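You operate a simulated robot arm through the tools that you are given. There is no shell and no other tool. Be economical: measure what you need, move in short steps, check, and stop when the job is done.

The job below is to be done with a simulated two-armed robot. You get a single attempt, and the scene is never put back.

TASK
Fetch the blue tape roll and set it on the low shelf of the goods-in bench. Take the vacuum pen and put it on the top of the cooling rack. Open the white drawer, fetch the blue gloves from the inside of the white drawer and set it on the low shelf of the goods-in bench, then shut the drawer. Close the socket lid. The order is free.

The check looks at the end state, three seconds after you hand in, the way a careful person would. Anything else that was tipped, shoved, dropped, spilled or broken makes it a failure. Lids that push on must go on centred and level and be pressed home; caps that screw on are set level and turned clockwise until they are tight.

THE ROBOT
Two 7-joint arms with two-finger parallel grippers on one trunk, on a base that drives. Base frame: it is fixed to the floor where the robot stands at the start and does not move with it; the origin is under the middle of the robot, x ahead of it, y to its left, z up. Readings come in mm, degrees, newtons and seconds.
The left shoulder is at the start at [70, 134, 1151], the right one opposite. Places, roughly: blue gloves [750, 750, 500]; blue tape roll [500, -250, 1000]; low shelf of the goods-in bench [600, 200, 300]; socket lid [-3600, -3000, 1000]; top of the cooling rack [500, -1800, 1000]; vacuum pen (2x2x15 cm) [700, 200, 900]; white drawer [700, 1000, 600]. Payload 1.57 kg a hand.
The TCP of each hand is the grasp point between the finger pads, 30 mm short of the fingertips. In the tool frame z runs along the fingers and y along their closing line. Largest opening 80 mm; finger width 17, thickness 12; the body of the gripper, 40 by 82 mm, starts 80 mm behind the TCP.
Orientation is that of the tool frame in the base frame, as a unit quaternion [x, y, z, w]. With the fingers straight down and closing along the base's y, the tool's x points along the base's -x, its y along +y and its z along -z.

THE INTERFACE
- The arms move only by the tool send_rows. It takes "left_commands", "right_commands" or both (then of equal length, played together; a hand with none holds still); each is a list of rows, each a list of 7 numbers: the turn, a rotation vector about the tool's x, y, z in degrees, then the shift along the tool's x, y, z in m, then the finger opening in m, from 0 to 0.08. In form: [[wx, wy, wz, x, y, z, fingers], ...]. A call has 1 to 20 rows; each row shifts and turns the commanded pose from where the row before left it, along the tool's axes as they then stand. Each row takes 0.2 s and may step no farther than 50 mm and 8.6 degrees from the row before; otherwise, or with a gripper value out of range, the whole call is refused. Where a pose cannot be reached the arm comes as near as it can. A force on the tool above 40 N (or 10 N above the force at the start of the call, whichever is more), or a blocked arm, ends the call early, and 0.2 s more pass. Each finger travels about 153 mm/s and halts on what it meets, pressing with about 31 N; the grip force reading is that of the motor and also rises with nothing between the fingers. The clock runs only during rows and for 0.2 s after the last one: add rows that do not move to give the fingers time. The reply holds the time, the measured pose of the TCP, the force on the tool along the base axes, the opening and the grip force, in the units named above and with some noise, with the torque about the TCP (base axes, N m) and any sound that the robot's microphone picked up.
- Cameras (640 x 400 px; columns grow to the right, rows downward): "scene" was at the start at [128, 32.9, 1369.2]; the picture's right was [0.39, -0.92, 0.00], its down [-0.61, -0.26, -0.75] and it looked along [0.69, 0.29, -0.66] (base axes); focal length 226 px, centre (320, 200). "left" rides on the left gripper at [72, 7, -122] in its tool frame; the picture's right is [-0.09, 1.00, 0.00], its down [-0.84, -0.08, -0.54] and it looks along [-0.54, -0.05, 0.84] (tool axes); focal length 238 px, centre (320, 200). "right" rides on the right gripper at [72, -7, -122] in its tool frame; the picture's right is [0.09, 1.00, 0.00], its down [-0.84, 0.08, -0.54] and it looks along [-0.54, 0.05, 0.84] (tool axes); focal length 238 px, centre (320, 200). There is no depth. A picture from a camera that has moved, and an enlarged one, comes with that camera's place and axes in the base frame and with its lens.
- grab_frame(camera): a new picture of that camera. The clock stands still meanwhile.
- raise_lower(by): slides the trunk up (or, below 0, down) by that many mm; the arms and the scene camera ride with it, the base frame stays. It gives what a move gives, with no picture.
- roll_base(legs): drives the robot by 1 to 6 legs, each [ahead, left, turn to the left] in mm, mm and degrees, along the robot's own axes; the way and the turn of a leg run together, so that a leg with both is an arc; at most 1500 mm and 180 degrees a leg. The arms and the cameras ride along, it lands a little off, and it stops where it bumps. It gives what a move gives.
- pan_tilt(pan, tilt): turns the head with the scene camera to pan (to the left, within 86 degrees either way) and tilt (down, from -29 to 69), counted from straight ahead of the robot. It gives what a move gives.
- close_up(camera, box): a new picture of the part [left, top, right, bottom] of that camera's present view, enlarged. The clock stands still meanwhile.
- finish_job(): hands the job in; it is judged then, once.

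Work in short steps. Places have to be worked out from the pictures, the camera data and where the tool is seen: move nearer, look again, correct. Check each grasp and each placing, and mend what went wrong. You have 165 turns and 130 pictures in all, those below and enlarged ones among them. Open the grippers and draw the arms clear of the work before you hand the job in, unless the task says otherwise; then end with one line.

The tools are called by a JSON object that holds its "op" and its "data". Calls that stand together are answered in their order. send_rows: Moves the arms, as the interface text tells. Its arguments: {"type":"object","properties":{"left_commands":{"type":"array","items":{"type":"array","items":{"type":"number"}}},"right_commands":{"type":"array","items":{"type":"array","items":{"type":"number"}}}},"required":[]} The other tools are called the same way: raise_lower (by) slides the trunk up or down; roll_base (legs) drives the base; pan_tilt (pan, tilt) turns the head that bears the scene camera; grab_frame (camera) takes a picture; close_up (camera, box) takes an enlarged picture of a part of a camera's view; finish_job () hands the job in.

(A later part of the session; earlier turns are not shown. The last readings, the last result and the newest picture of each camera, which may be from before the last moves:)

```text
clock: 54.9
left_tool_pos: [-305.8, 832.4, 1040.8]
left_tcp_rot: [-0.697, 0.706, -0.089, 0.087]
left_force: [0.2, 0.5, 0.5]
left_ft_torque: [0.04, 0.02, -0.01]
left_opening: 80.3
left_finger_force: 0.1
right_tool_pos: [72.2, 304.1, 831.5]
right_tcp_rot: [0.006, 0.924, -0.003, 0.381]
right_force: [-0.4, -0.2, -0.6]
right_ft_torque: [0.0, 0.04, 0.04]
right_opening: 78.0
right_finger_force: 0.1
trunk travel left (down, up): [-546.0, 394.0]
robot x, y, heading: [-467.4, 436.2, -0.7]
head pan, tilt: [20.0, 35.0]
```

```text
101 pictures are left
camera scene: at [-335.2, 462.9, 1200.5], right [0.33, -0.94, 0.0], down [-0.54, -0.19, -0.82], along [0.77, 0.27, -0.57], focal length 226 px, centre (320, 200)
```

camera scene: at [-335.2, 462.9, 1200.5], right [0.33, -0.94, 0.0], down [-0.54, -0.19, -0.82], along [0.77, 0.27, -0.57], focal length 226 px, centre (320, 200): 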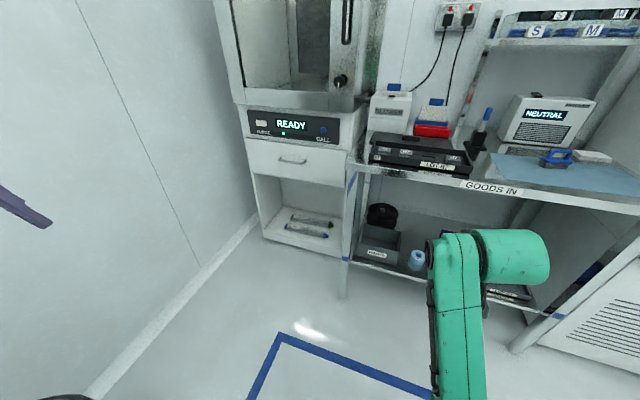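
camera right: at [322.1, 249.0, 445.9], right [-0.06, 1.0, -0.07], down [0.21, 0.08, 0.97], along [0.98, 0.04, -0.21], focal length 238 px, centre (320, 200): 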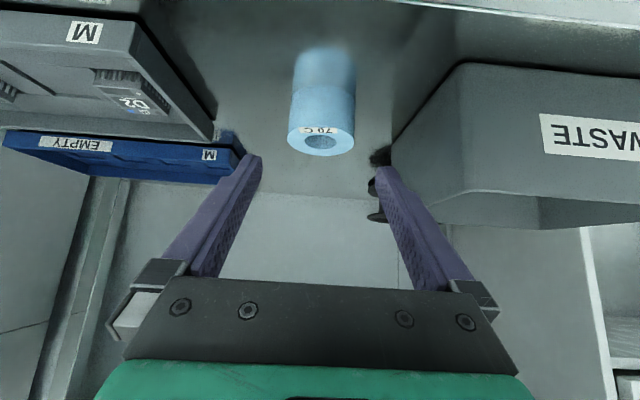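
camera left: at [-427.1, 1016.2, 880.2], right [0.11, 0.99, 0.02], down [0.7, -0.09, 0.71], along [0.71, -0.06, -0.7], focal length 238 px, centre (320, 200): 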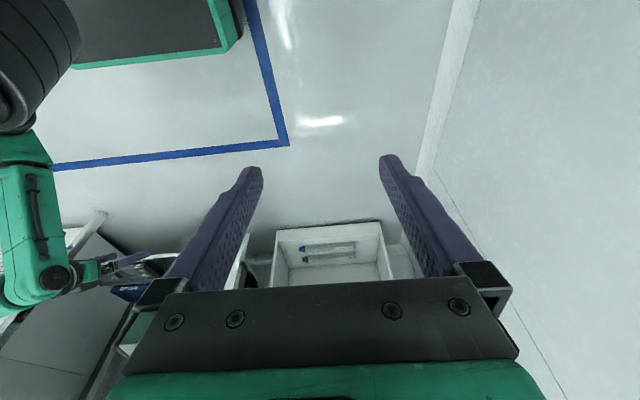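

The roll took effect first; I redo the forward/inward shift and pitch in the new tool axes with smaller steps, retracting the right arm too.

{"op": "send_rows", "data": {"left_commands": [[0, 0, 0, 0.025, -0.04, 0.01, 0.08], [0, 0, 0, 0.025, -0.04, 0.01, 0.08], [0, 0, 0, 0.025, -0.04, 0.01, 0.08], [0, 0, 0, 0.025, -0.04, 0.01, 0.08], [0, 0, 0, 0.025, -0.04, 0.01, 0.08], [0, 0, 0, 0.025, -0.04, 0.01, 0.08], [8.4, 0, 0, 0, 0, 0, 0.08], [8.4, 0, 0, 0, 0, 0, 0.08], [8.4, 0, 0, 0, 0, 0, 0.08], [8.4, 0, 0, 0, 0, 0, 0.08], [8.4, 0, 0, 0, 0, 0, 0.08], [8.4, 0, 0, 0, 0, 0, 0.08], [8.4, 0, 0, 0, 0, 0, 0.08], [8.4, 0, 0, 0, 0, 0, 0.08], [8.4, 0, 0, 0, 0, 0, 0.08], [0, 0, 0, 0, 0, 0, 0.08]], "right_commands": [[0, 0, 0, 0.03, 0, -0.03, 0.07], [0, 0, 0, 0.03, 0, -0.03, 0.07], [0, 0, 0, 0.03, 0, -0.03, 0.07], [0, 0, 0, 0.03, 0, -0.03, 0.07], [0, 0, 0, 0.03, 0, -0.03, 0.07], [0, 7.5, 0, 0, 0, 0, 0.07], [0, 7.5, 0, 0, 0, 0, 0.07], [0, 7.5, 0, 0, 0, 0, 0.07], [0, 7.5, 0, 0, 0, 0, 0.07], [0, 7.5, 0, 0, 0, 0, 0.07], [0, 7.5, 0, 0, 0, 0, 0.07], [0, 0, 0, 0.04, 0, 0, 0.07], [0, 0, 0, 0.04, 0, 0, 0.07], [0, 0, 0, 0, 0, 0, 0.07], [0, 0, 0, 0, 0, 0, 0.07], [0, 0, 0, 0, 0, 0, 0.07]]}}

{"op": "roll_base", "data": {"legs": [[300, 0, 0], [0, 310, 0]]}}

{"op": "raise_lower", "data": {"by": -150}}

{"op": "grab_frame", "data": {"camera": "scene"}}

{"op": "grab_frame", "data": {"camera": "left"}}

```text
clock: 55.9
left_tool_pos: [-141.8, 729.5, 1041.3]
left_tcp_rot: [-0.697, 0.706, -0.088, 0.086]
left_force: [-0.5, -0.2, 0.8]
left_ft_torque: [-0.02, 0.05, 0.02]
left_opening: 80.3
left_finger_force: 0.1
right_tool_pos: [-79.9, 284.3, 820.3]
right_tcp_rot: [-0.045, 0.916, -0.112, 0.383]
right_force: [0.0, 0.5, 0.4]
right_ft_torque: [-0.02, 0.01, -0.01]
right_opening: 70.1
right_finger_force: 0.0
right hand out of reach, approached as far as the arm can: row 4, 5
trunk travel left (down, up): [-546.0, 394.0]
robot x, y, heading: [-467.9, 436.2, -0.5]
head pan, tilt: [20.0, 35.0]
stopped in row 5 (right hand): the arm was blocked; the commanded pose is now the measured one
```

```text
clock: 59.7
left_tool_pos: [162.6, 1045.9, 1042.3]
left_tcp_rot: [-0.696, 0.707, -0.089, 0.087]
left_force: [-0.3, 0.4, 0.6]
left_ft_torque: [-0.04, 0.0, -0.01]
left_opening: 79.8
left_finger_force: 0.0
right_tool_pos: [222.9, 599.7, 819.6]
right_tcp_rot: [-0.043, 0.916, -0.112, 0.383]
right_force: [0.0, 1.0, -0.6]
right_ft_torque: [-0.02, 0.0, -0.01]
right_opening: 69.8
right_finger_force: 0.1
trunk travel left (down, up): [-546.0, 394.0]
robot x, y, heading: [-162.1, 751.0, -1.0]
head pan, tilt: [20.0, 35.0]
```

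```text
clock: 61.4
left_tool_pos: [164.2, 1045.8, 892.1]
left_tcp_rot: [-0.697, 0.706, -0.089, 0.087]
left_force: [-0.1, 0.0, -0.2]
left_ft_torque: [0.03, 0.01, 0.01]
left_opening: 80.2
left_finger_force: 0.1
right_tool_pos: [223.3, 600.2, 670.5]
right_tcp_rot: [-0.042, 0.916, -0.113, 0.384]
right_force: [0.2, 0.6, 0.1]
right_ft_torque: [-0.03, -0.01, 0.01]
right_opening: 69.9
right_finger_force: 0.0
trunk travel left (down, up): [-396.0, 544.0]
robot x, y, heading: [-162.5, 750.4, -1.1]
head pan, tilt: [20.0, 35.0]
```

```text
100 pictures are left
camera scene: at [-30.0, 779.9, 1050.6], right [0.33, -0.94, 0.0], down [-0.54, -0.19, -0.82], along [0.77, 0.27, -0.57], focal length 226 px, centre (320, 200)
```

scene: 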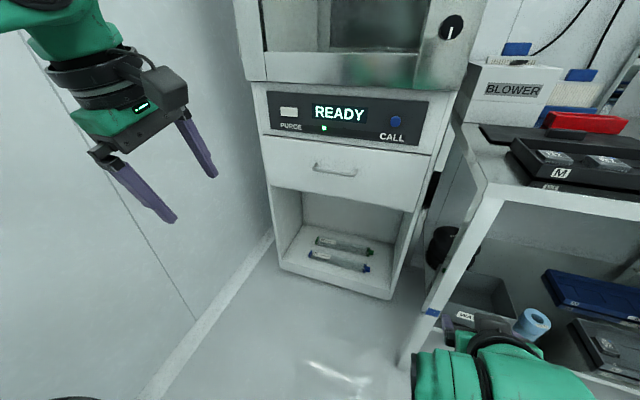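

```text
99 pictures are left
camera left: at [125.3, 975.2, 1009.3], right [-0.96, 0.11, -0.25], down [-0.05, 0.84, 0.54], along [0.26, 0.53, -0.8], focal length 238 px, centre (320, 200)
```

left: 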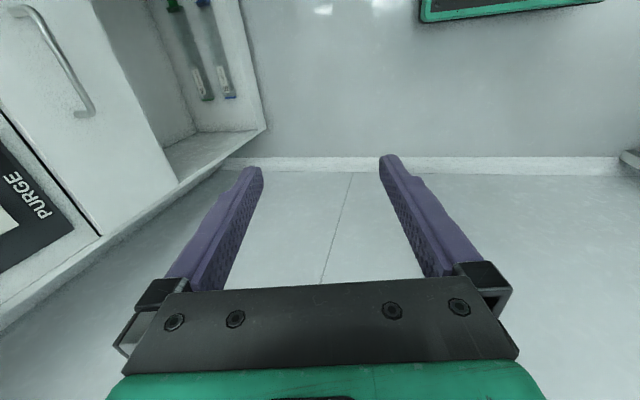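

Handle now measured at about [606,953,707], spanning y 883–1028. I finish pitching the left hand level and edge the base forward 80 mm.

{"op": "send_rows", "data": {"left_commands": [[8.4, 0, 0, 0, 0, 0, 0.08], [8.4, 0, 0, 0, 0, 0, 0.08], [8.4, 0, 0, 0, 0, 0, 0.08], [8.4, 0, 0, 0, 0, 0, 0.08], [8.4, 0, 0, 0, 0, 0, 0.08], [8.4, 0, 0, 0, 0, 0, 0.08], [8.4, 0, 0, 0, 0, 0, 0.08], [8.4, 0, 0, 0, 0, 0, 0.08], [8.4, 0, 0, 0, 0, 0, 0.08], [0, 0, 0, 0, 0, 0, 0.08]]}}

{"op": "roll_base", "data": {"legs": [[80, 0, 1]]}}

{"op": "grab_frame", "data": {"camera": "left"}}

```text
clock: 63.6
left_tool_pos: [190.5, 1126.8, 1011.1]
left_tcp_rot: [0.496, -0.504, 0.504, -0.495]
left_force: [-0.4, 1.0, 0.4]
left_ft_torque: [0.02, 0.02, 0.0]
left_opening: 80.0
left_finger_force: 0.0
left hand out of reach, approached as far as the arm can: row 4, 5, 6, 7, 8, 9
right_tool_pos: [223.0, 599.2, 670.3]
right_tcp_rot: [-0.042, 0.916, -0.113, 0.383]
right_force: [0.9, 0.2, 0.1]
right_ft_torque: [-0.01, -0.03, -0.02]
right_opening: 69.9
right_finger_force: 0.1
trunk travel left (down, up): [-396.0, 544.0]
robot x, y, heading: [-166.4, 752.5, -0.9]
head pan, tilt: [20.0, 35.0]
```

```text
clock: 64.7
left_tool_pos: [264.0, 1132.0, 1010.5]
left_tcp_rot: [-0.501, 0.502, -0.499, 0.498]
left_force: [0.5, 0.3, -0.4]
left_ft_torque: [0.0, 0.01, 0.02]
left_opening: 80.1
left_finger_force: 0.2
right_tool_pos: [303.0, 605.9, 670.1]
right_tcp_rot: [-0.05, 0.916, -0.11, 0.383]
right_force: [-0.5, 0.1, -0.8]
right_ft_torque: [-0.01, 0.02, 0.0]
right_opening: 70.0
right_finger_force: 0.0
trunk travel left (down, up): [-396.0, 544.0]
robot x, y, heading: [-87.2, 754.5, 0.3]
head pan, tilt: [20.0, 35.0]
```

```text
98 pictures are left
camera left: at [141.4, 1060.9, 1005.2], right [0.0, 0.09, -1.0], down [-0.54, 0.84, 0.08], along [0.84, 0.54, 0.05], focal length 238 px, centre (320, 200)
```

left: 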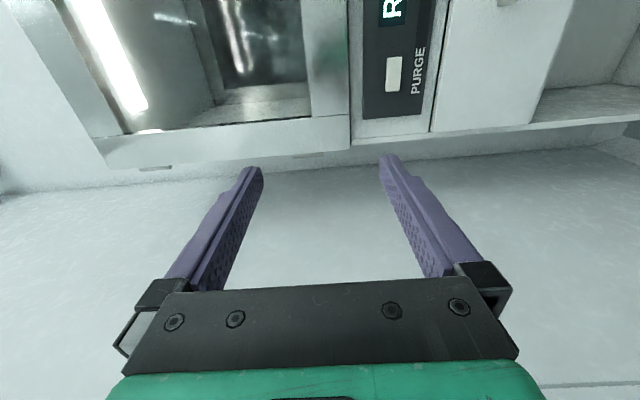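

Orientation is right but the hand lagged from reach limits; moving it forward and down to about [480,953,707] brings it back in range.

{"op": "send_rows", "data": {"left_commands": [[0, 0, 0, 0.0, 0.0, 0.04, 0.08], [0, 0, 0, 0.0, 0.0, 0.04, 0.08], [0, 0, 0, 0.012, 0.023, 0.02, 0.08], [0, 0, 0, 0.012, 0.023, 0.02, 0.08], [0, 0, 0, 0.012, 0.023, 0.02, 0.08], [0, 0, 0, 0.012, 0.023, 0.02, 0.08], [0, 0, 0, 0.012, 0.023, 0.02, 0.08], [0, 0, 0, 0.012, 0.023, 0.02, 0.08], [0, 0, 0, 0.012, 0.023, 0.02, 0.08], [0, 0, 0, 0.012, 0.023, 0.015, 0.08], [0, 0, 0, 0, 0, 0, 0.08], [0, 0, 0, 0, 0, 0, 0.08]]}}

{"op": "grab_frame", "data": {"camera": "left"}}

{"op": "grab_frame", "data": {"camera": "scene"}}

```text
clock: 67.3
left_tool_pos: [446.2, 1068.4, 857.3]
left_tcp_rot: [-0.501, 0.501, -0.499, 0.498]
left_force: [-0.2, 0.3, 0.0]
left_ft_torque: [0.0, -0.02, -0.03]
left_opening: 80.1
left_finger_force: 0.0
left hand out of reach, approached as far as the arm can: row 8, 9, 10
right_tool_pos: [303.1, 605.4, 671.1]
right_tcp_rot: [-0.05, 0.916, -0.11, 0.382]
right_force: [0.2, 0.0, -0.5]
right_ft_torque: [0.03, 0.01, 0.02]
right_opening: 70.1
right_finger_force: 0.1
trunk travel left (down, up): [-396.0, 544.0]
robot x, y, heading: [-84.5, 748.3, 0.5]
head pan, tilt: [20.0, 35.0]
```

```text
97 pictures are left
camera left: at [324.2, 996.8, 851.7], right [-0.01, 0.09, -1.0], down [-0.54, 0.84, 0.08], along [0.84, 0.54, 0.04], focal length 238 px, centre (320, 200)
```

left: 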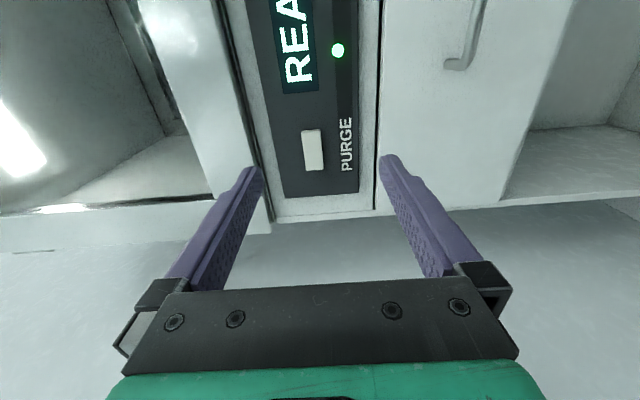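

```text
96 pictures are left
camera scene: at [47.4, 781.7, 1050.5], right [0.34, -0.94, 0.0], down [-0.54, -0.2, -0.82], along [0.77, 0.28, -0.57], focal length 226 px, centre (320, 200)
```

scene: 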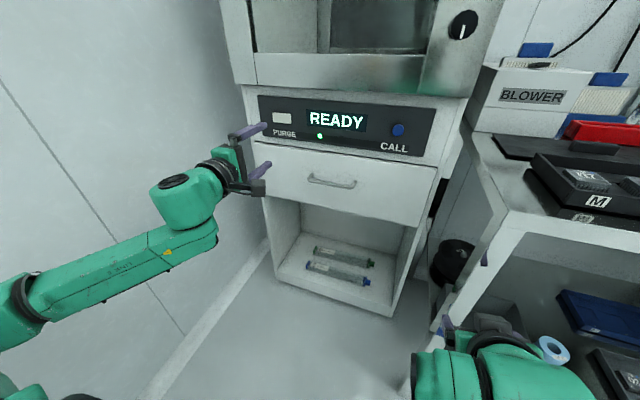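

The hand is level but outboard. I lower the trunk 150 mm and move the hand inward (toward -y) with the arm.

{"op": "raise_lower", "data": {"by": -150}}

{"op": "send_rows", "data": {"left_commands": [[0, 0, 0, 0.025, 0, 0, 0.08], [0, 0, 0, 0.03, 0, 0, 0.08], [0, 0, 0, 0.03, 0, 0, 0.08], [0, 0, 0, 0.03, 0, 0, 0.08], [0, 0, 0, 0, 0, 0, 0.08]]}}

{"op": "grab_frame", "data": {"camera": "left"}}

```text
clock: 69.0
left_tool_pos: [447.5, 1067.7, 707.2]
left_tcp_rot: [-0.501, 0.501, -0.5, 0.498]
left_force: [0.2, -0.7, -0.6]
left_ft_torque: [0.0, 0.0, 0.0]
left_opening: 80.2
left_finger_force: 0.1
right_tool_pos: [302.9, 606.8, 520.2]
right_tcp_rot: [-0.049, 0.915, -0.11, 0.384]
right_force: [0.5, -0.4, -0.8]
right_ft_torque: [-0.03, 0.02, -0.02]
right_opening: 70.2
right_finger_force: 0.0
trunk travel left (down, up): [-246.0, 694.0]
robot x, y, heading: [-83.1, 748.4, 0.2]
head pan, tilt: [20.0, 35.0]
```

```text
clock: 70.2
left_tool_pos: [409.5, 1006.9, 732.4]
left_tcp_rot: [-0.501, 0.502, -0.499, 0.498]
left_force: [0.3, -0.1, 0.3]
left_ft_torque: [0.01, 0.0, -0.01]
left_opening: 79.9
left_finger_force: 0.0
left hand out of reach, approached as far as the arm can: row 1, 2, 3, 4
right_tool_pos: [303.2, 605.6, 519.7]
right_tcp_rot: [-0.05, 0.916, -0.11, 0.383]
right_force: [0.2, -0.3, 0.3]
right_ft_torque: [0.01, -0.02, 0.01]
right_opening: 70.0
right_finger_force: 0.2
trunk travel left (down, up): [-246.0, 694.0]
robot x, y, heading: [-84.6, 752.3, 0.0]
head pan, tilt: [20.0, 35.0]
```

```text
95 pictures are left
camera left: at [287.6, 935.2, 727.4], right [-0.01, 0.09, -1.0], down [-0.54, 0.84, 0.08], along [0.84, 0.54, 0.04], focal length 238 px, centre (320, 200)
```

left: 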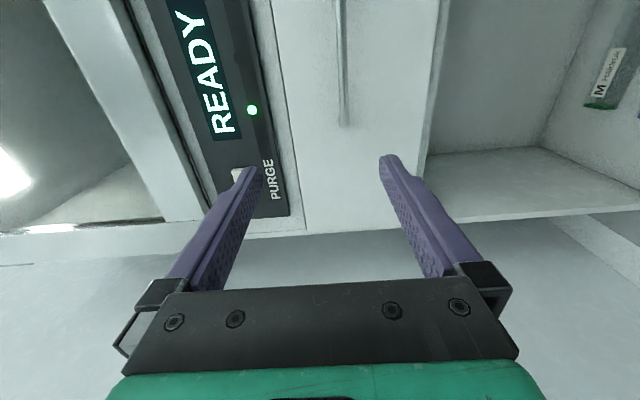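

This rolled-level pose is at joint limits. Simpler plan: a nearly vertical hand with closed fingers hooked behind the handle bar from above. I turn the left hand back to that posture (25° forward lean).

{"op": "send_rows", "data": {"left_commands": [[-8.1, 0, 0, 0, 0, 0, 0.04], [-8.1, 0, 0, 0, 0, 0, 0], [-8.1, 0, 0, 0, 0, 0, 0], [-8.1, 0, 0, 0, 0, 0, 0], [-8.1, 0, 0, 0, 0, 0, 0], [-8.1, 0, 0, 0, 0, 0, 0], [-8.1, 0, 0, 0, 0, 0, 0], [-8.1, 0, 0, 0, 0, 0, 0], [0, 0, 8.18, 0, 0, 0, 0], [0, 0, 8.18, 0, 0, 0, 0], [0, 0, 8.18, 0, 0, 0, 0], [0, 0, 8.18, 0, 0, 0, 0], [0, 0, 8.18, 0, 0, 0, 0], [0, 0, 8.18, 0, 0, 0, 0], [0, 0, 8.18, 0, 0, 0, 0], [0, 0, 8.18, 0, 0, 0, 0], [0, 0, 8.18, 0, 0, 0, 0], [0, 0, 8.18, 0, 0, 0, 0], [0, 0, 8.18, 0, 0, 0, 0], [0, 0, 0, 0, 0, 0, 0]]}}

{"op": "grab_frame", "data": {"camera": "scene"}}

{"op": "grab_frame", "data": {"camera": "left"}}

```text
clock: 74.4
left_tool_pos: [413.5, 1008.6, 730.9]
left_tcp_rot: [0.002, 0.977, 0.0, 0.215]
left_force: [-0.4, 1.0, 0.7]
left_ft_torque: [0.0, 0.01, 0.0]
left_opening: 0.2
left_finger_force: 20.8
left hand out of reach, approached as far as the arm can: row 1
right_tool_pos: [302.8, 605.2, 520.5]
right_tcp_rot: [-0.051, 0.916, -0.109, 0.384]
right_force: [0.2, 0.0, 0.4]
right_ft_torque: [0.02, 0.02, 0.03]
right_opening: 70.1
right_finger_force: 0.1
trunk travel left (down, up): [-246.0, 694.0]
robot x, y, heading: [-83.5, 748.9, 0.1]
head pan, tilt: [20.0, 35.0]
```

```text
94 pictures are left
camera scene: at [47.4, 781.6, 900.5], right [0.34, -0.94, 0.0], down [-0.54, -0.2, -0.82], along [0.77, 0.28, -0.57], focal length 226 px, centre (320, 200)
```

scene: 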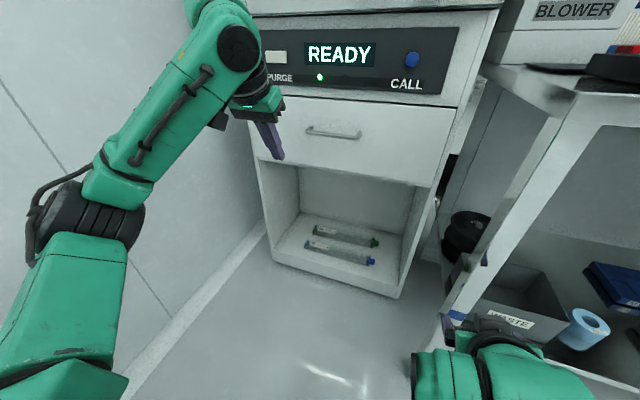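

```text
93 pictures are left
camera left: at [296.8, 1016.7, 811.5], right [0.09, 1.0, 0.04], down [0.53, -0.08, 0.84], along [0.84, -0.05, -0.54], focal length 238 px, centre (320, 200)
```

left: 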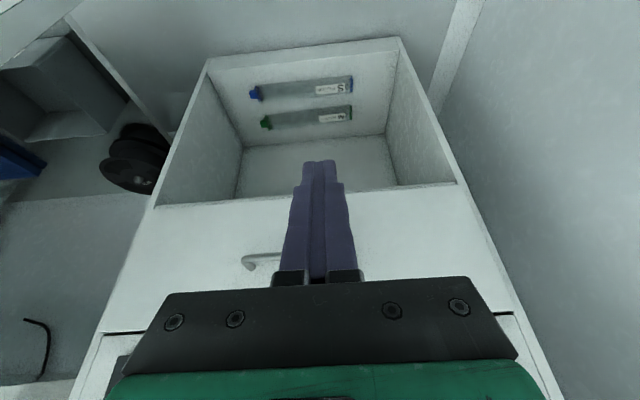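

Now the handle reads [608,948,707]. Tool-down reach needs the base nearer, so first I fold the right arm: unpitch it, raise it and pull it back.

{"op": "send_rows", "data": {"right_commands": [[0, 0, 0, -0.03, 0, -0.03, 0.05], [0, 0, 0, -0.03, 0, -0.03, 0.05], [0, 0, 0, -0.03, 0, -0.03, 0.05], [0, 7.5, 0, 0, 0, 0, 0.05], [0, 7.5, 0, 0, 0, 0, 0.05], [0, 7.5, 0, 0, 0, 0, 0.05], [0, 7.5, 0, 0, 0, 0, 0.05], [0, 7.5, 0, 0, 0, 0, 0.05], [0, 7.5, 0, 0, 0, 0, 0.05], [0, 0, 0, 0.03, -0.03, 0, 0.05], [0, 0, 0, 0.03, -0.03, 0, 0.05], [0, 0, 0, 0.03, -0.03, 0, 0.05], [0, 0, 0, 0.03, -0.03, 0, 0.05], [0, 0, 0, 0, 0, 0, 0.05]], "left_commands": [[0, 0, 0, 0.008, 0, -0.018, 0], [0, 0, 0, 0.008, 0, -0.018, 0], [0, 0, 0, 0.008, 0, -0.018, 0], [0, 0, 0, 0.008, 0, -0.018, 0], [0, 0, 0, 0.008, 0, -0.018, 0], [0, 5, 0, 0, 0, 0, 0], [0, 5, 0, 0, 0, 0, 0], [0, 0, 0, 0, 0, 0, 0], [0, 0, 0, 0, 0, 0, 0], [0, 0, 0, 0, 0, 0, 0], [0, 0, 0, 0, 0, 0, 0], [0, 0, 0, 0, 0, 0, 0], [0, 0, 0, 0, 0, 0, 0], [0, 0, 0, 0, 0, 0, 0]]}}

{"op": "grab_frame", "data": {"camera": "scene"}}

```text
clock: 75.0
left_tool_pos: [388.2, 1010.7, 752.4]
left_tcp_rot: [0.002, 0.976, 0.0, 0.216]
left_force: [0.4, -0.5, -0.1]
left_ft_torque: [-0.01, 0.01, -0.02]
left_opening: 0.0
left_finger_force: 21.3
right_tool_pos: [306.4, 585.5, 565.7]
right_tcp_rot: [-0.076, 0.9, -0.224, 0.365]
right_force: [-0.8, -0.7, -0.1]
right_ft_torque: [-0.01, -0.01, 0.04]
right_opening: 49.7
right_finger_force: 0.1
right hand out of reach, approached as far as the arm can: row 2
trunk travel left (down, up): [-246.0, 694.0]
robot x, y, heading: [-85.0, 750.8, -0.2]
head pan, tilt: [20.0, 35.0]
stopped in row 2 (right hand): the arm was blocked; the commanded pose is now the measured one
```

```text
92 pictures are left
camera scene: at [47.5, 781.6, 900.5], right [0.34, -0.94, 0.0], down [-0.54, -0.2, -0.82], along [0.77, 0.28, -0.57], focal length 226 px, centre (320, 200)
```

scene: 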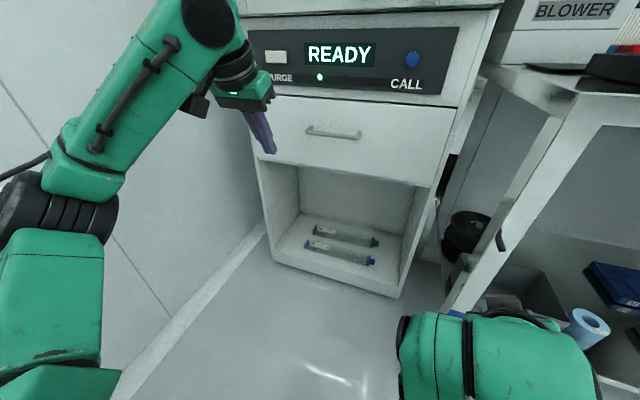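

The right arm is at its own joint limits when retracted while pitched. I back the base 150 mm to gain room and turn the right hand straight down with a little forward motion.

{"op": "roll_base", "data": {"legs": [[-150, 0, 0]]}}

{"op": "send_rows", "data": {"right_commands": [[0, 0, 0, -0.02, 0, 0.02, 0.05], [0, 0, 0, -0.02, 0, 0.02, 0.05], [-3.8, 6.19, 1.29, -0.005, 0, 0.002, 0.05], [-3.8, 6.19, 1.29, -0.005, 0, 0.002, 0.05], [-3.8, 6.19, 1.29, -0.005, 0, 0, 0.05], [-3.8, 6.19, 1.29, -0.005, 0, 0, 0.05], [-3.8, 6.19, 1.29, -0.005, 0, 0, 0.05], [-3.8, 6.19, 1.29, 0, 0, 0, 0.05], [-3.8, 6.19, 1.29, 0, 0, 0, 0.05], [0, 0, 0, 0, 0, 0, 0.05]]}}

```text
clock: 76.4
left_tool_pos: [239.2, 1009.4, 754.1]
left_tcp_rot: [0.003, 0.977, -0.001, 0.215]
left_force: [-0.9, 0.7, -0.2]
left_ft_torque: [-0.02, 0.0, -0.02]
left_opening: 0.0
left_finger_force: 21.1
right_tool_pos: [154.3, 584.0, 566.0]
right_tcp_rot: [-0.074, 0.9, -0.225, 0.366]
right_force: [0.5, -0.3, -0.4]
right_ft_torque: [-0.02, 0.0, 0.02]
right_opening: 49.9
right_finger_force: 0.0
trunk travel left (down, up): [-246.0, 694.0]
robot x, y, heading: [-235.1, 750.9, -0.1]
head pan, tilt: [20.0, 35.0]
```

```text
clock: 77.3
left_tool_pos: [240.1, 1008.8, 753.0]
left_tcp_rot: [0.002, 0.977, -0.002, 0.215]
left_force: [-0.4, 0.5, 0.4]
left_ft_torque: [0.0, 0.03, 0.0]
left_opening: 0.1
left_finger_force: 21.7
right_tool_pos: [221.7, 535.7, 565.7]
right_tcp_rot: [-0.045, 0.922, -0.265, 0.28]
right_force: [0.7, 0.4, 0.6]
right_ft_torque: [-0.02, 0.0, 0.01]
right_opening: 50.0
right_finger_force: 0.1
right hand out of reach, approached as far as the arm can: row 4
trunk travel left (down, up): [-246.0, 694.0]
robot x, y, heading: [-237.1, 755.7, 0.0]
head pan, tilt: [20.0, 35.0]
stopped in row 4 (right hand): the arm was blocked; the commanded pose is now the measured one
```

Blocked again – perhaps the elbow against the low base. I raise the trunk 250 mm and retry the turn.

{"op": "raise_lower", "data": {"by": 300}}

{"op": "pan_tilt", "data": {"pan": -35, "tilt": 60}}

{"op": "grab_frame", "data": {"camera": "scene"}}

```text
clock: 80.3
left_tool_pos: [239.7, 1010.0, 1054.1]
left_tcp_rot: [0.003, 0.976, -0.001, 0.216]
left_force: [-0.2, 0.2, 1.0]
left_ft_torque: [0.0, 0.02, -0.03]
left_opening: 0.0
left_finger_force: 20.9
right_tool_pos: [223.6, 536.7, 864.7]
right_tcp_rot: [-0.047, 0.922, -0.264, 0.28]
right_force: [0.9, -0.2, 0.1]
right_ft_torque: [-0.03, 0.03, 0.0]
right_opening: 49.7
right_finger_force: 0.0
trunk travel left (down, up): [-546.0, 394.0]
robot x, y, heading: [-233.2, 748.8, -0.3]
head pan, tilt: [20.0, 35.0]
```

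```text
clock: 81.6
left_tool_pos: [240.9, 1008.1, 1052.4]
left_tcp_rot: [0.003, 0.977, -0.002, 0.215]
left_force: [-0.6, -0.6, -0.2]
left_ft_torque: [0.01, 0.02, 0.03]
left_opening: 0.0
left_finger_force: 21.0
right_tool_pos: [223.1, 536.4, 864.5]
right_tcp_rot: [-0.047, 0.922, -0.264, 0.28]
right_force: [0.5, -0.3, 0.5]
right_ft_torque: [0.01, -0.02, 0.0]
right_opening: 50.1
right_finger_force: 0.1
trunk travel left (down, up): [-546.0, 394.0]
robot x, y, heading: [-236.1, 751.4, -0.3]
head pan, tilt: [-35.0, 60.0]
```

```text
91 pictures are left
camera scene: at [-129.7, 713.0, 1166.2], right [-0.57, -0.82, 0.0], down [-0.71, 0.5, -0.5], along [0.41, -0.29, -0.87], focal length 226 px, centre (320, 200)
```

scene: 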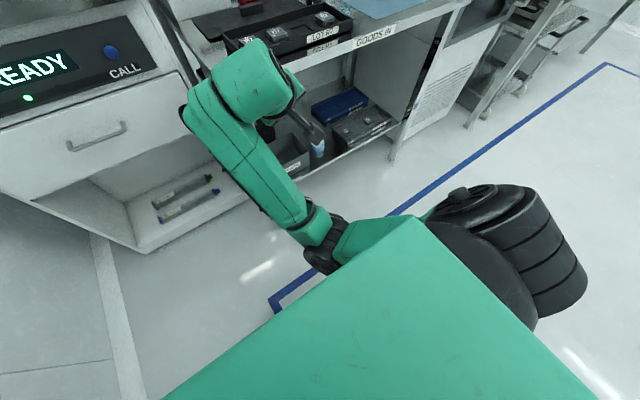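

The right elbow has swung inward under the trunk. I move the right hand up and outward while straightening it to bring the elbow back out.

{"op": "send_rows", "data": {"right_commands": [[0, 0, 0, -0.012, -0.034, -0.014, 0.05], [0, 0, 0, -0.012, -0.034, -0.014, 0.05], [0, 0, 0, -0.012, -0.034, -0.014, 0.05], [-5.17, 5.48, 0.92, 0, 0, 0, 0.05], [-5.17, 5.48, 0.92, 0, 0, 0, 0.05], [-5.17, 5.48, 0.92, 0, 0, 0, 0.05], [-5.17, 5.48, 0.92, 0, 0, 0, 0.05], [-5.17, 5.48, 0.92, 0, 0, 0, 0.05], [-5.17, 5.48, 0.92, 0, 0, 0, 0.05], [0, 0, 0, 0, 0, 0, 0.05]]}}

{"op": "grab_frame", "data": {"camera": "scene"}}

```text
clock: 83.8
left_tool_pos: [240.7, 1010.2, 1052.3]
left_tcp_rot: [0.002, 0.976, 0.0, 0.216]
left_force: [-0.2, -0.3, 0.8]
left_ft_torque: [-0.02, -0.01, 0.01]
left_opening: 0.1
left_finger_force: 21.1
right_tool_pos: [266.7, 439.1, 946.6]
right_tcp_rot: [0.0, 1.0, 0.001, -0.001]
right_force: [-0.1, 0.1, 0.6]
right_ft_torque: [0.03, 0.02, -0.01]
right_opening: 50.1
right_finger_force: 0.1
right hand out of reach, approached as far as the arm can: row 4, 5, 6
trunk travel left (down, up): [-546.0, 394.0]
robot x, y, heading: [-233.4, 750.8, -0.1]
head pan, tilt: [-35.0, 60.0]
```

```text
90 pictures are left
camera scene: at [-129.8, 713.4, 1166.2], right [-0.57, -0.82, 0.0], down [-0.71, 0.5, -0.5], along [0.41, -0.29, -0.87], focal length 226 px, centre (320, 200)
```

scene: 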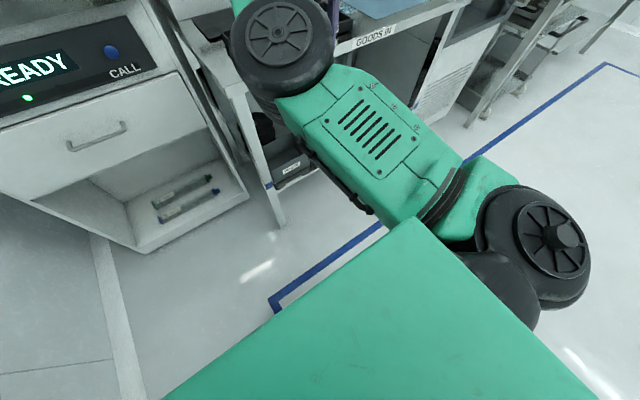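

Right hand is upright again. I pull it back 220 mm.

{"op": "send_rows", "data": {"right_commands": [[0, 0, 0, 0.04, 0, 0, 0.05], [0, 0, 0, 0.045, 0, 0, 0.05], [0, 0, 0, 0.045, 0, 0, 0.05], [0, 0, 0, 0.045, 0, 0, 0.05], [0, 0, 0, 0.045, 0, 0, 0.05], [0, 0, 0, 0, 0, 0, 0.05]]}}

{"op": "grab_frame", "data": {"camera": "scene"}}

```text
clock: 85.2
left_tool_pos: [240.4, 1010.1, 1053.0]
left_tcp_rot: [0.003, 0.976, -0.001, 0.216]
left_force: [-0.4, 0.2, 0.0]
left_ft_torque: [-0.03, 0.03, 0.03]
left_opening: 0.0
left_finger_force: 21.0
right_tool_pos: [54.6, 372.1, 938.8]
right_tcp_rot: [0.0, 1.0, 0.0, 0.0]
right_force: [0.9, 0.6, 0.3]
right_ft_torque: [0.0, -0.01, 0.01]
right_opening: 49.9
right_finger_force: 0.0
right hand out of reach, approached as far as the arm can: row 1, 2, 3, 4
trunk travel left (down, up): [-546.0, 394.0]
robot x, y, heading: [-233.6, 753.1, -0.1]
head pan, tilt: [-35.0, 60.0]
```

```text
89 pictures are left
camera scene: at [-129.0, 713.3, 1166.1], right [-0.57, -0.82, 0.0], down [-0.71, 0.5, -0.5], along [0.41, -0.29, -0.87], focal length 226 px, centre (320, 200)
```

scene: 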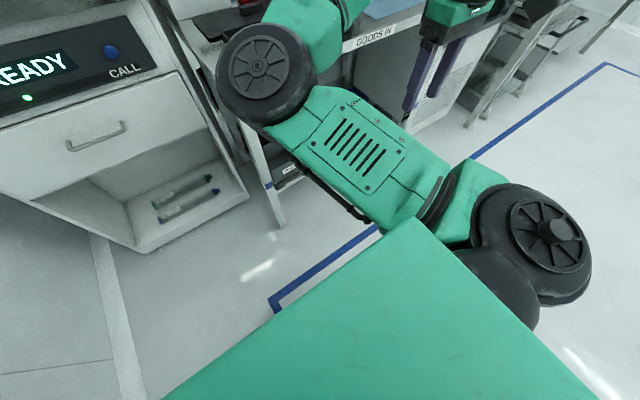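

The elbow is now folded toward the centre-front. I stretch the right hand out to the side so the elbow can unfold outward.

{"op": "send_rows", "data": {"right_commands": [[0, 0, 0, 0.0, -0.045, 0, 0.05], [0, 0, 0, 0.0, -0.045, 0, 0.05], [0, 0, 0, 0.0, -0.045, 0, 0.05], [0, 0, 0, 0.0, -0.045, 0, 0.05], [0, 0, 0, 0.0, -0.045, 0, 0.05], [0, 0, 0, 0.0, -0.045, 0, 0.05], [0, 0, 0, 0.0, -0.045, 0, 0.05], [0, 0, 0, 0.0, -0.045, 0, 0.05], [0, 0, 0, 0, 0, 0, 0.05]]}}

{"op": "pan_tilt", "data": {"pan": -60, "tilt": 50}}

{"op": "grab_frame", "data": {"camera": "scene"}}

```text
clock: 87.2
left_tool_pos: [240.2, 1008.8, 1053.7]
left_tcp_rot: [0.003, 0.976, -0.001, 0.216]
left_force: [-0.3, -0.4, -0.5]
left_ft_torque: [-0.02, 0.0, 0.0]
left_opening: 0.1
left_finger_force: 21.2
right_tool_pos: [53.5, 91.9, 935.0]
right_tcp_rot: [0.001, 1.0, 0.002, 0.0]
right_force: [0.3, 0.5, -0.3]
right_ft_torque: [-0.01, -0.01, -0.01]
right_opening: 49.9
right_finger_force: 0.1
right hand out of reach, approached as far as the arm can: row 7, 8
trunk travel left (down, up): [-546.0, 394.0]
robot x, y, heading: [-235.2, 752.3, -0.1]
head pan, tilt: [-35.0, 60.0]
```

```text
clock: 88.1
left_tool_pos: [240.6, 1009.4, 1052.5]
left_tcp_rot: [0.003, 0.976, -0.002, 0.216]
left_force: [0.2, -0.2, 0.4]
left_ft_torque: [0.03, 0.0, -0.01]
left_opening: 0.1
left_finger_force: 21.3
right_tool_pos: [53.0, 91.7, 935.4]
right_tcp_rot: [0.0, 1.0, 0.001, 0.001]
right_force: [-0.3, 0.7, -0.5]
right_ft_torque: [-0.03, -0.03, 0.01]
right_opening: 49.8
right_finger_force: 0.1
trunk travel left (down, up): [-546.0, 394.0]
robot x, y, heading: [-234.9, 753.1, 0.0]
head pan, tilt: [-60.0, 50.0]
```

```text
88 pictures are left
camera scene: at [-146.0, 684.4, 1178.8], right [-0.87, -0.5, 0.0], down [-0.38, 0.66, -0.64], along [0.32, -0.56, -0.77], focal length 226 px, centre (320, 200)
```

scene: 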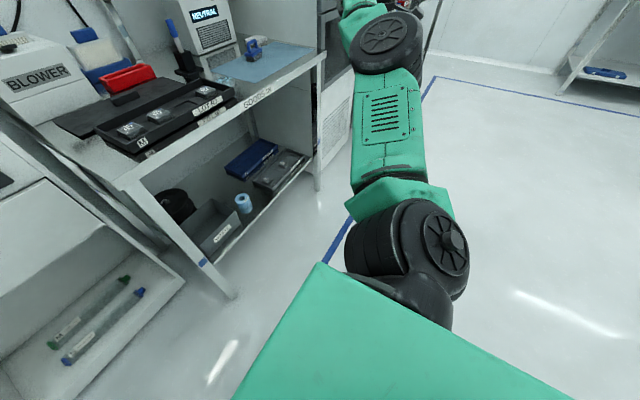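

The right arm is now safely out to the side. I lower the left hand to about z=800 with 15° tilt, then drive the base to about (50,850).

{"op": "send_rows", "data": {"left_commands": [[0, 0, 0, 0.0265, 0, 0.0337, 0], [0, 0, 0, 0.0265, 0, 0.0337, 0], [0, 0, 0, 0.0265, 0, 0.0337, 0], [0, 0, 0, 0.0265, 0, 0.0337, 0], [0, 0, 0, 0.0265, 0, 0.0337, 0], [0, 0, 0, 0.0265, 0, 0.0337, 0], [0, 5, 0, 0, 0, 0, 0], [0, 5, 0, 0, 0, 0, 0], [0, 0, 0, 0, 0, 0, 0]]}}

{"op": "roll_base", "data": {"legs": [[140, 98, 0], [140, 0, 0]]}}

{"op": "pan_tilt", "data": {"pan": 15, "tilt": 40}}

{"op": "grab_frame", "data": {"camera": "scene"}}

{"op": "grab_frame", "data": {"camera": "left"}}

```text
clock: 90.1
left_tool_pos: [186.2, 1007.0, 825.6]
left_tcp_rot: [0.003, 0.992, -0.001, 0.129]
left_force: [-0.3, 0.2, -0.4]
left_ft_torque: [0.04, -0.01, 0.02]
left_opening: 0.0
left_finger_force: 21.3
left hand out of reach, approached as far as the arm can: row 6
right_tool_pos: [53.2, 93.9, 935.0]
right_tcp_rot: [-0.001, 1.0, 0.001, 0.001]
right_force: [0.8, 0.5, -0.5]
right_ft_torque: [-0.01, 0.0, 0.02]
right_opening: 50.1
right_finger_force: 0.0
trunk travel left (down, up): [-546.0, 394.0]
robot x, y, heading: [-233.6, 750.6, 0.1]
head pan, tilt: [-60.0, 50.0]
```

```text
clock: 92.5
left_tool_pos: [470.6, 1105.6, 823.7]
left_tcp_rot: [0.004, 0.992, 0.0, 0.129]
left_force: [-1.2, -0.1, -0.7]
left_ft_torque: [-0.02, 0.02, 0.02]
left_opening: 0.0
left_finger_force: 21.6
right_tool_pos: [335.8, 190.6, 933.7]
right_tcp_rot: [0.002, 1.0, 0.001, 0.0]
right_force: [-0.1, 1.1, -0.5]
right_ft_torque: [0.0, 0.02, -0.01]
right_opening: 49.8
right_finger_force: 0.0
trunk travel left (down, up): [-546.0, 394.0]
robot x, y, heading: [46.1, 849.2, -0.3]
head pan, tilt: [-60.0, 50.0]
```

```text
clock: 94.0
left_tool_pos: [469.7, 1105.6, 825.6]
left_tcp_rot: [0.003, 0.992, 0.0, 0.129]
left_force: [0.0, -0.1, 0.3]
left_ft_torque: [0.03, 0.03, 0.02]
left_opening: 0.0
left_finger_force: 21.5
right_tool_pos: [335.5, 190.8, 935.1]
right_tcp_rot: [0.001, 1.0, 0.001, 0.0]
right_force: [0.8, 0.0, 0.1]
right_ft_torque: [0.02, -0.05, 0.05]
right_opening: 50.2
right_finger_force: 0.0
trunk travel left (down, up): [-546.0, 394.0]
robot x, y, heading: [46.4, 848.8, -0.2]
head pan, tilt: [15.0, 40.0]
```

```text
87 pictures are left
camera scene: at [180.7, 871.1, 1192.9], right [0.25, -0.97, 0.0], down [-0.62, -0.16, -0.77], along [0.74, 0.2, -0.64], focal length 226 px, centre (320, 200)
```

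scene: 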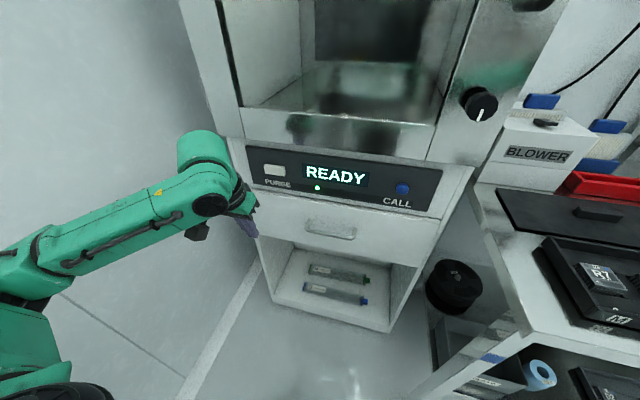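

```text
86 pictures are left
camera left: at [368.8, 1114.0, 924.8], right [0.1, 1.0, 0.02], down [0.67, -0.08, 0.74], along [0.74, -0.06, -0.67], focal length 238 px, centre (320, 200)
```

left: 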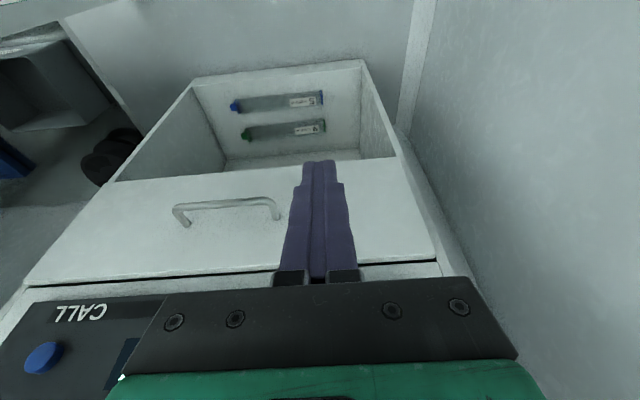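

Handle bar at x≈602, z≈707, y 895–1029; drawer face ≈640. I bring the closed fingertips above the gap at [617,962,775].

{"op": "send_rows", "data": {"left_commands": [[0, 0, 0, 0, -0.045, 0, 0], [0, 0, 0, 0, -0.045, 0, 0], [0, 0, 0, 0, -0.045, 0, 0], [0, 0, 0, -0.03, -0.002, 0.02, 0], [0, 0, 0, -0.03, -0.002, 0.02, 0], [0, 0, 0, -0.03, -0.002, 0.02, 0], [0, 0, 0, -0.03, -0.002, 0.02, 0], [0, 0, 0, -0.009, 0, 0.006, 0], [0, 0, 0, 0, 0, 0, 0]]}}

{"op": "grab_frame", "data": {"camera": "left"}}

{"op": "close_up", "data": {"camera": "scene", "box": [220, 120, 460, 270]}}

```text
clock: 96.0
left_tool_pos: [617.0, 959.9, 776.6]
left_tcp_rot: [0.004, 0.992, 0.0, 0.13]
left_force: [0.7, 0.1, -0.4]
left_ft_torque: [0.03, 0.0, -0.02]
left_opening: 0.1
left_finger_force: 21.5
right_tool_pos: [334.3, 190.5, 934.6]
right_tcp_rot: [0.001, 1.0, 0.001, 0.001]
right_force: [-0.2, 0.7, -0.8]
right_ft_torque: [0.02, 0.03, 0.0]
right_opening: 50.2
right_finger_force: 0.1
trunk travel left (down, up): [-546.0, 394.0]
robot x, y, heading: [47.9, 849.6, 0.1]
head pan, tilt: [15.0, 40.0]
```

```text
85 pictures are left
camera left: at [516.4, 968.0, 876.5], right [0.1, 1.0, 0.02], down [0.67, -0.08, 0.74], along [0.74, -0.06, -0.67], focal length 238 px, centre (320, 200)
```

left: 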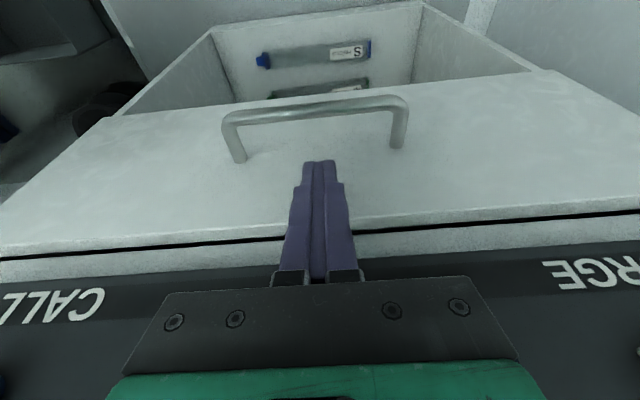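

```text
2.67 times, centred on (340, 195) of scene
camera zoom: at [180.7, 871.1, 1192.9], right [0.26, -0.97, 0.0], down [-0.62, -0.16, -0.77], along [0.74, 0.2, -0.64], focal length 602 px, centre (267, 213)
```

zoom: 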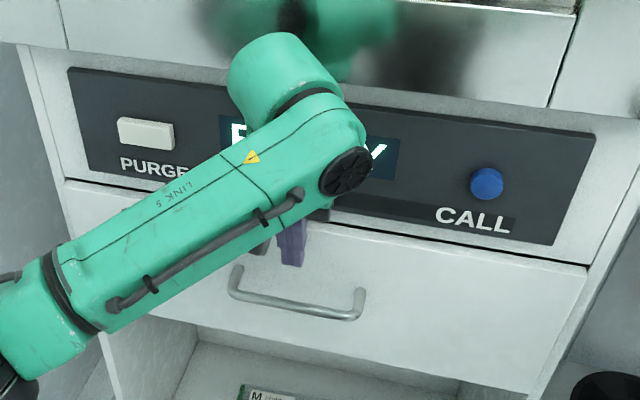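

Closer look: bar ≈ x 609, z 697; face ≈ 648. I shift 5 mm forward and lower the fingertips behind the bar.

{"op": "send_rows", "data": {"left_commands": [[0, 0, 0, -0.005, 0, 0.001, 0], [0, 0, 0, 0.0052, 0, 0.0193, 0], [0, 0, 0, 0.0052, 0, 0.0193, 0], [0, 0, 0, 0.0039, 0, 0.0145, 0], [0, 0, 0, 0.0026, 0, 0.0097, 0], [0, 0, 0, 0, 0, 0, 0]]}}

{"op": "grab_frame", "data": {"camera": "left"}}

```text
clock: 97.4
left_tool_pos: [621.9, 962.0, 710.9]
left_tcp_rot: [0.004, 0.992, -0.001, 0.13]
left_force: [0.8, 0.0, -0.3]
left_ft_torque: [-0.02, 0.02, 0.02]
left_opening: 0.0
left_finger_force: 21.3
right_tool_pos: [335.2, 190.2, 934.1]
right_tcp_rot: [0.002, 1.0, 0.001, 0.002]
right_force: [0.4, 0.8, -0.8]
right_ft_torque: [0.0, 0.02, -0.02]
right_opening: 49.9
right_finger_force: 0.1
trunk travel left (down, up): [-546.0, 394.0]
robot x, y, heading: [47.2, 848.4, -0.1]
head pan, tilt: [15.0, 40.0]
```

```text
83 pictures are left
camera left: at [520.9, 969.8, 810.6], right [0.1, 1.0, 0.02], down [0.67, -0.08, 0.74], along [0.74, -0.06, -0.67], focal length 238 px, centre (320, 200)
```

left: 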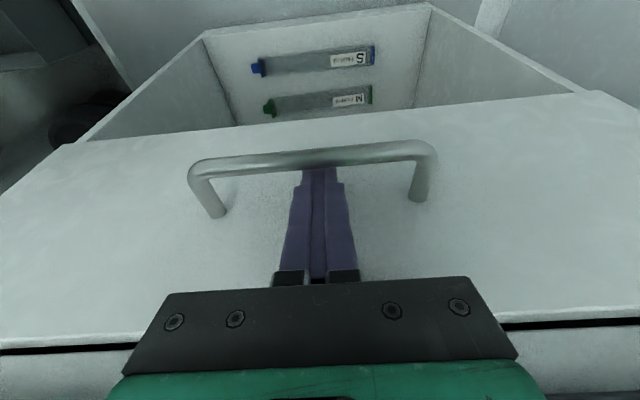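

Fingertips are behind the bar. I pull back 100 mm.

{"op": "send_rows", "data": {"left_commands": [[0, 0, 0, 0.0097, 0, -0.0026, 0], [0, 0, 0, 0.0193, 0, -0.0052, 0], [0, 0, 0, 0.0193, 0, -0.0052, 0], [0, 0, 0, 0.0193, 0, -0.0052, 0], [0, 0, 0, 0.0193, 0, -0.0052, 0], [0, 0, 0, 0.0193, 0, -0.0052, 0], [0, 0, 0, 0, 0, 0, 0]]}}

{"op": "grab_frame", "data": {"camera": "scene"}}

```text
clock: 99.0
left_tool_pos: [510.7, 962.7, 711.7]
left_tcp_rot: [0.004, 0.992, 0.0, 0.13]
left_force: [-0.5, 0.3, 0.3]
left_ft_torque: [-0.02, -0.03, 0.02]
left_opening: 0.0
left_finger_force: 20.7
right_tool_pos: [336.7, 190.3, 935.4]
right_tcp_rot: [0.001, 1.0, 0.0, 0.0]
right_force: [-0.1, -1.3, -0.4]
right_ft_torque: [0.01, 0.06, -0.01]
right_opening: 50.0
right_finger_force: 0.0
trunk travel left (down, up): [-546.0, 394.0]
robot x, y, heading: [45.6, 848.8, -0.3]
head pan, tilt: [15.0, 40.0]
```

```text
82 pictures are left
camera scene: at [181.1, 871.0, 1192.9], right [0.26, -0.97, 0.0], down [-0.62, -0.16, -0.77], along [0.74, 0.2, -0.64], focal length 226 px, centre (320, 200)
```

scene: 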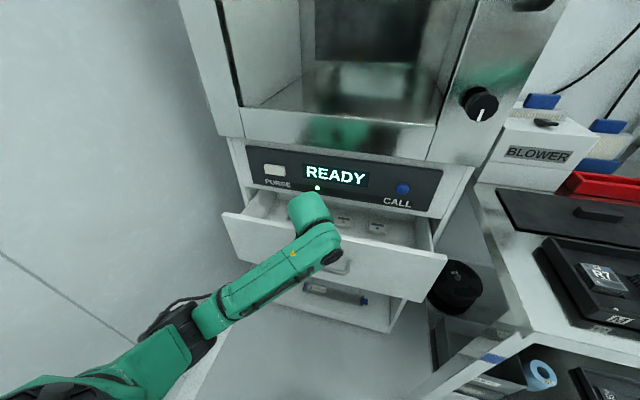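

The drawer is opening. I pull another 120 mm.

{"op": "send_rows", "data": {"left_commands": [[0, 0, 0, 0.0193, 0, -0.0052, 0], [0, 0, 0, 0.0193, 0, -0.0052, 0], [0, 0, 0, 0.0193, 0, -0.0052, 0], [0, 0, 0, 0.0193, 0, -0.0052, 0], [0, 0, 0, 0.0193, 0, -0.0052, 0], [0, 0, 0, 0.0193, 0, -0.0052, 0], [0, 0, 0, 0, 0, 0, 0]]}}

{"op": "close_up", "data": {"camera": "scene", "box": [180, 130, 500, 330]}}

```text
clock: 100.6
left_tool_pos: [397.2, 961.8, 704.9]
left_tcp_rot: [0.004, 0.992, -0.001, 0.13]
left_force: [-0.4, 0.0, 0.0]
left_ft_torque: [0.01, 0.02, 0.01]
left_opening: 0.0
left_finger_force: 21.2
left hand out of reach, approached as far as the arm can: row 6
right_tool_pos: [336.8, 189.6, 934.4]
right_tcp_rot: [0.001, 1.0, 0.001, 0.0]
right_force: [1.1, 0.3, 0.2]
right_ft_torque: [-0.05, -0.01, 0.04]
right_opening: 49.9
right_finger_force: 0.1
trunk travel left (down, up): [-546.0, 394.0]
robot x, y, heading: [49.1, 848.7, -0.4]
head pan, tilt: [15.0, 40.0]
```

```text
2.00 times, centred on (340, 230) of scene
camera zoom: at [180.8, 871.2, 1192.9], right [0.26, -0.97, 0.0], down [-0.62, -0.16, -0.77], along [0.74, 0.2, -0.64], focal length 452 px, centre (280, 140)
```

zoom: 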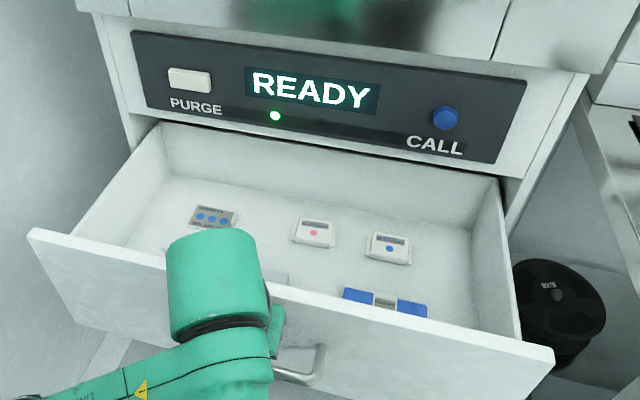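

Drawer open about 220 mm; the blue pack with a label band lies near [504,825]. I unhook straight up and take a closer look.

{"op": "send_rows", "data": {"left_commands": [[0, 0, 0, -0.004, 0, 0.001, 0], [0, 0, 0, -0.0052, 0, -0.0193, 0], [0, 0, 0, -0.0052, 0, -0.0193, 0], [0, 0, 0, -0.0104, 0, -0.0386, 0], [0, 0, 0, -0.0104, 0, -0.0386, 0], [0, 0, 0, -0.0104, 0, -0.0386, 0], [0, 0, 0, -0.0104, 0, -0.0386, 0], [0, 0, 0, 0, 0, 0, 0]]}}

{"op": "close_up", "data": {"camera": "scene", "box": [300, 180, 460, 320]}}

{"op": "grab_frame", "data": {"camera": "left"}}

```text
clock: 102.4
left_tool_pos: [434.8, 952.6, 845.2]
left_tcp_rot: [0.004, 0.991, 0.0, 0.13]
left_force: [0.1, -0.1, 0.5]
left_ft_torque: [-0.03, 0.02, -0.01]
left_opening: 0.0
left_finger_force: 21.3
left hand out of reach, approached as far as the arm can: row 2, 3, 4, 5
right_tool_pos: [335.4, 189.9, 934.7]
right_tcp_rot: [0.001, 1.0, 0.001, 0.001]
right_force: [0.5, 0.1, 0.5]
right_ft_torque: [-0.02, -0.02, 0.0]
right_opening: 49.8
right_finger_force: 0.1
trunk travel left (down, up): [-546.0, 394.0]
robot x, y, heading: [46.7, 849.6, -0.2]
head pan, tilt: [15.0, 40.0]
```

```text
2.86 times, centred on (380, 250) of scene
camera zoom: at [180.9, 871.2, 1192.9], right [0.26, -0.97, 0.0], down [-0.62, -0.16, -0.77], along [0.74, 0.2, -0.64], focal length 645 px, centre (149, 57)
```

zoom: 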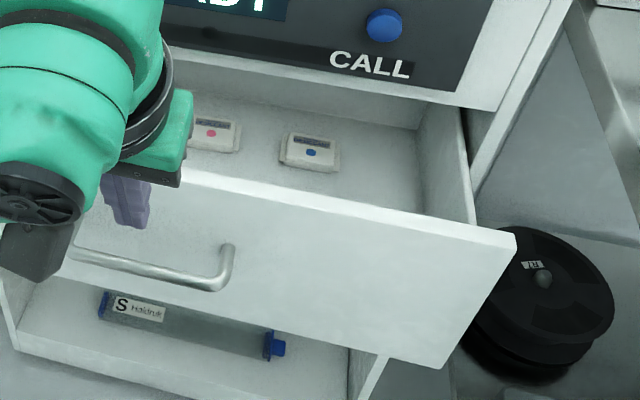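

```text
79 pictures are left
camera left: at [333.3, 959.4, 946.4], right [0.1, 1.0, 0.02], down [0.67, -0.08, 0.74], along [0.74, -0.06, -0.67], focal length 238 px, centre (320, 200)
```

left: 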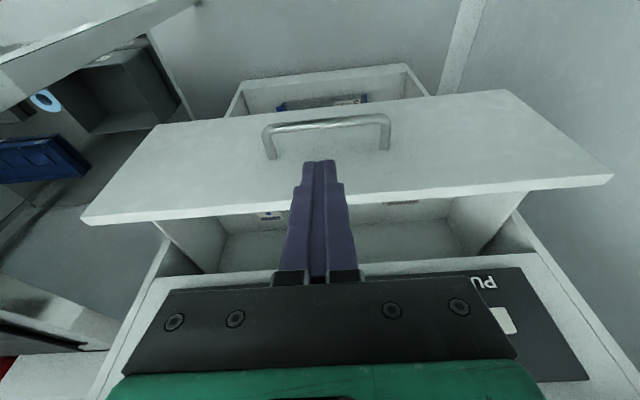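

Lifting at the arm's inner limit nudged the drawer partly shut (bar now ≈ x 480). I hook again and this time pull by driving the base back so the arm stays in range.

{"op": "send_rows", "data": {"left_commands": [[0, 0, 0, -0.0126, 0.0017, 0.0275, 0], [0, 0, 0, -0.0126, 0.0017, 0.0275, 0], [0, 0, 0, -0.0126, 0.0017, 0.0275, 0], [0, 0, 0, 0, 0, 0, 0]]}}

{"op": "grab_frame", "data": {"camera": "left"}}

```text
clock: 103.4
left_tool_pos: [489.2, 958.1, 774.7]
left_tcp_rot: [0.004, 0.992, 0.0, 0.13]
left_force: [0.1, 0.4, 0.0]
left_ft_torque: [0.02, 0.0, -0.02]
left_opening: 0.1
left_finger_force: 21.4
right_tool_pos: [335.7, 190.0, 935.7]
right_tcp_rot: [0.002, 1.0, 0.001, 0.001]
right_force: [0.2, 0.5, 0.5]
right_ft_torque: [-0.03, 0.02, 0.0]
right_opening: 49.8
right_finger_force: 0.1
trunk travel left (down, up): [-546.0, 394.0]
robot x, y, heading: [45.1, 851.1, -0.4]
head pan, tilt: [15.0, 40.0]
```

```text
78 pictures are left
camera left: at [388.3, 966.1, 874.2], right [0.1, 1.0, 0.02], down [0.67, -0.08, 0.74], along [0.74, -0.06, -0.67], focal length 238 px, centre (320, 200)
```

left: 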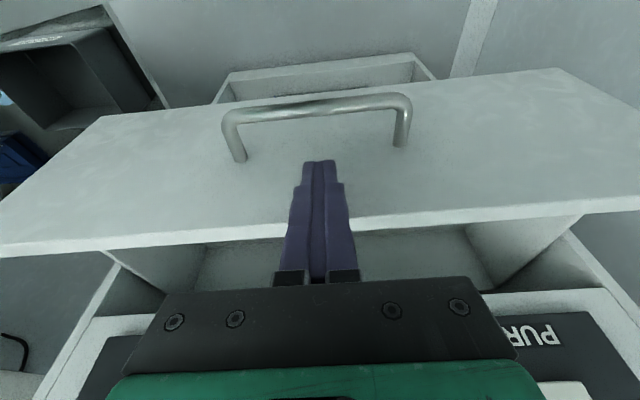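

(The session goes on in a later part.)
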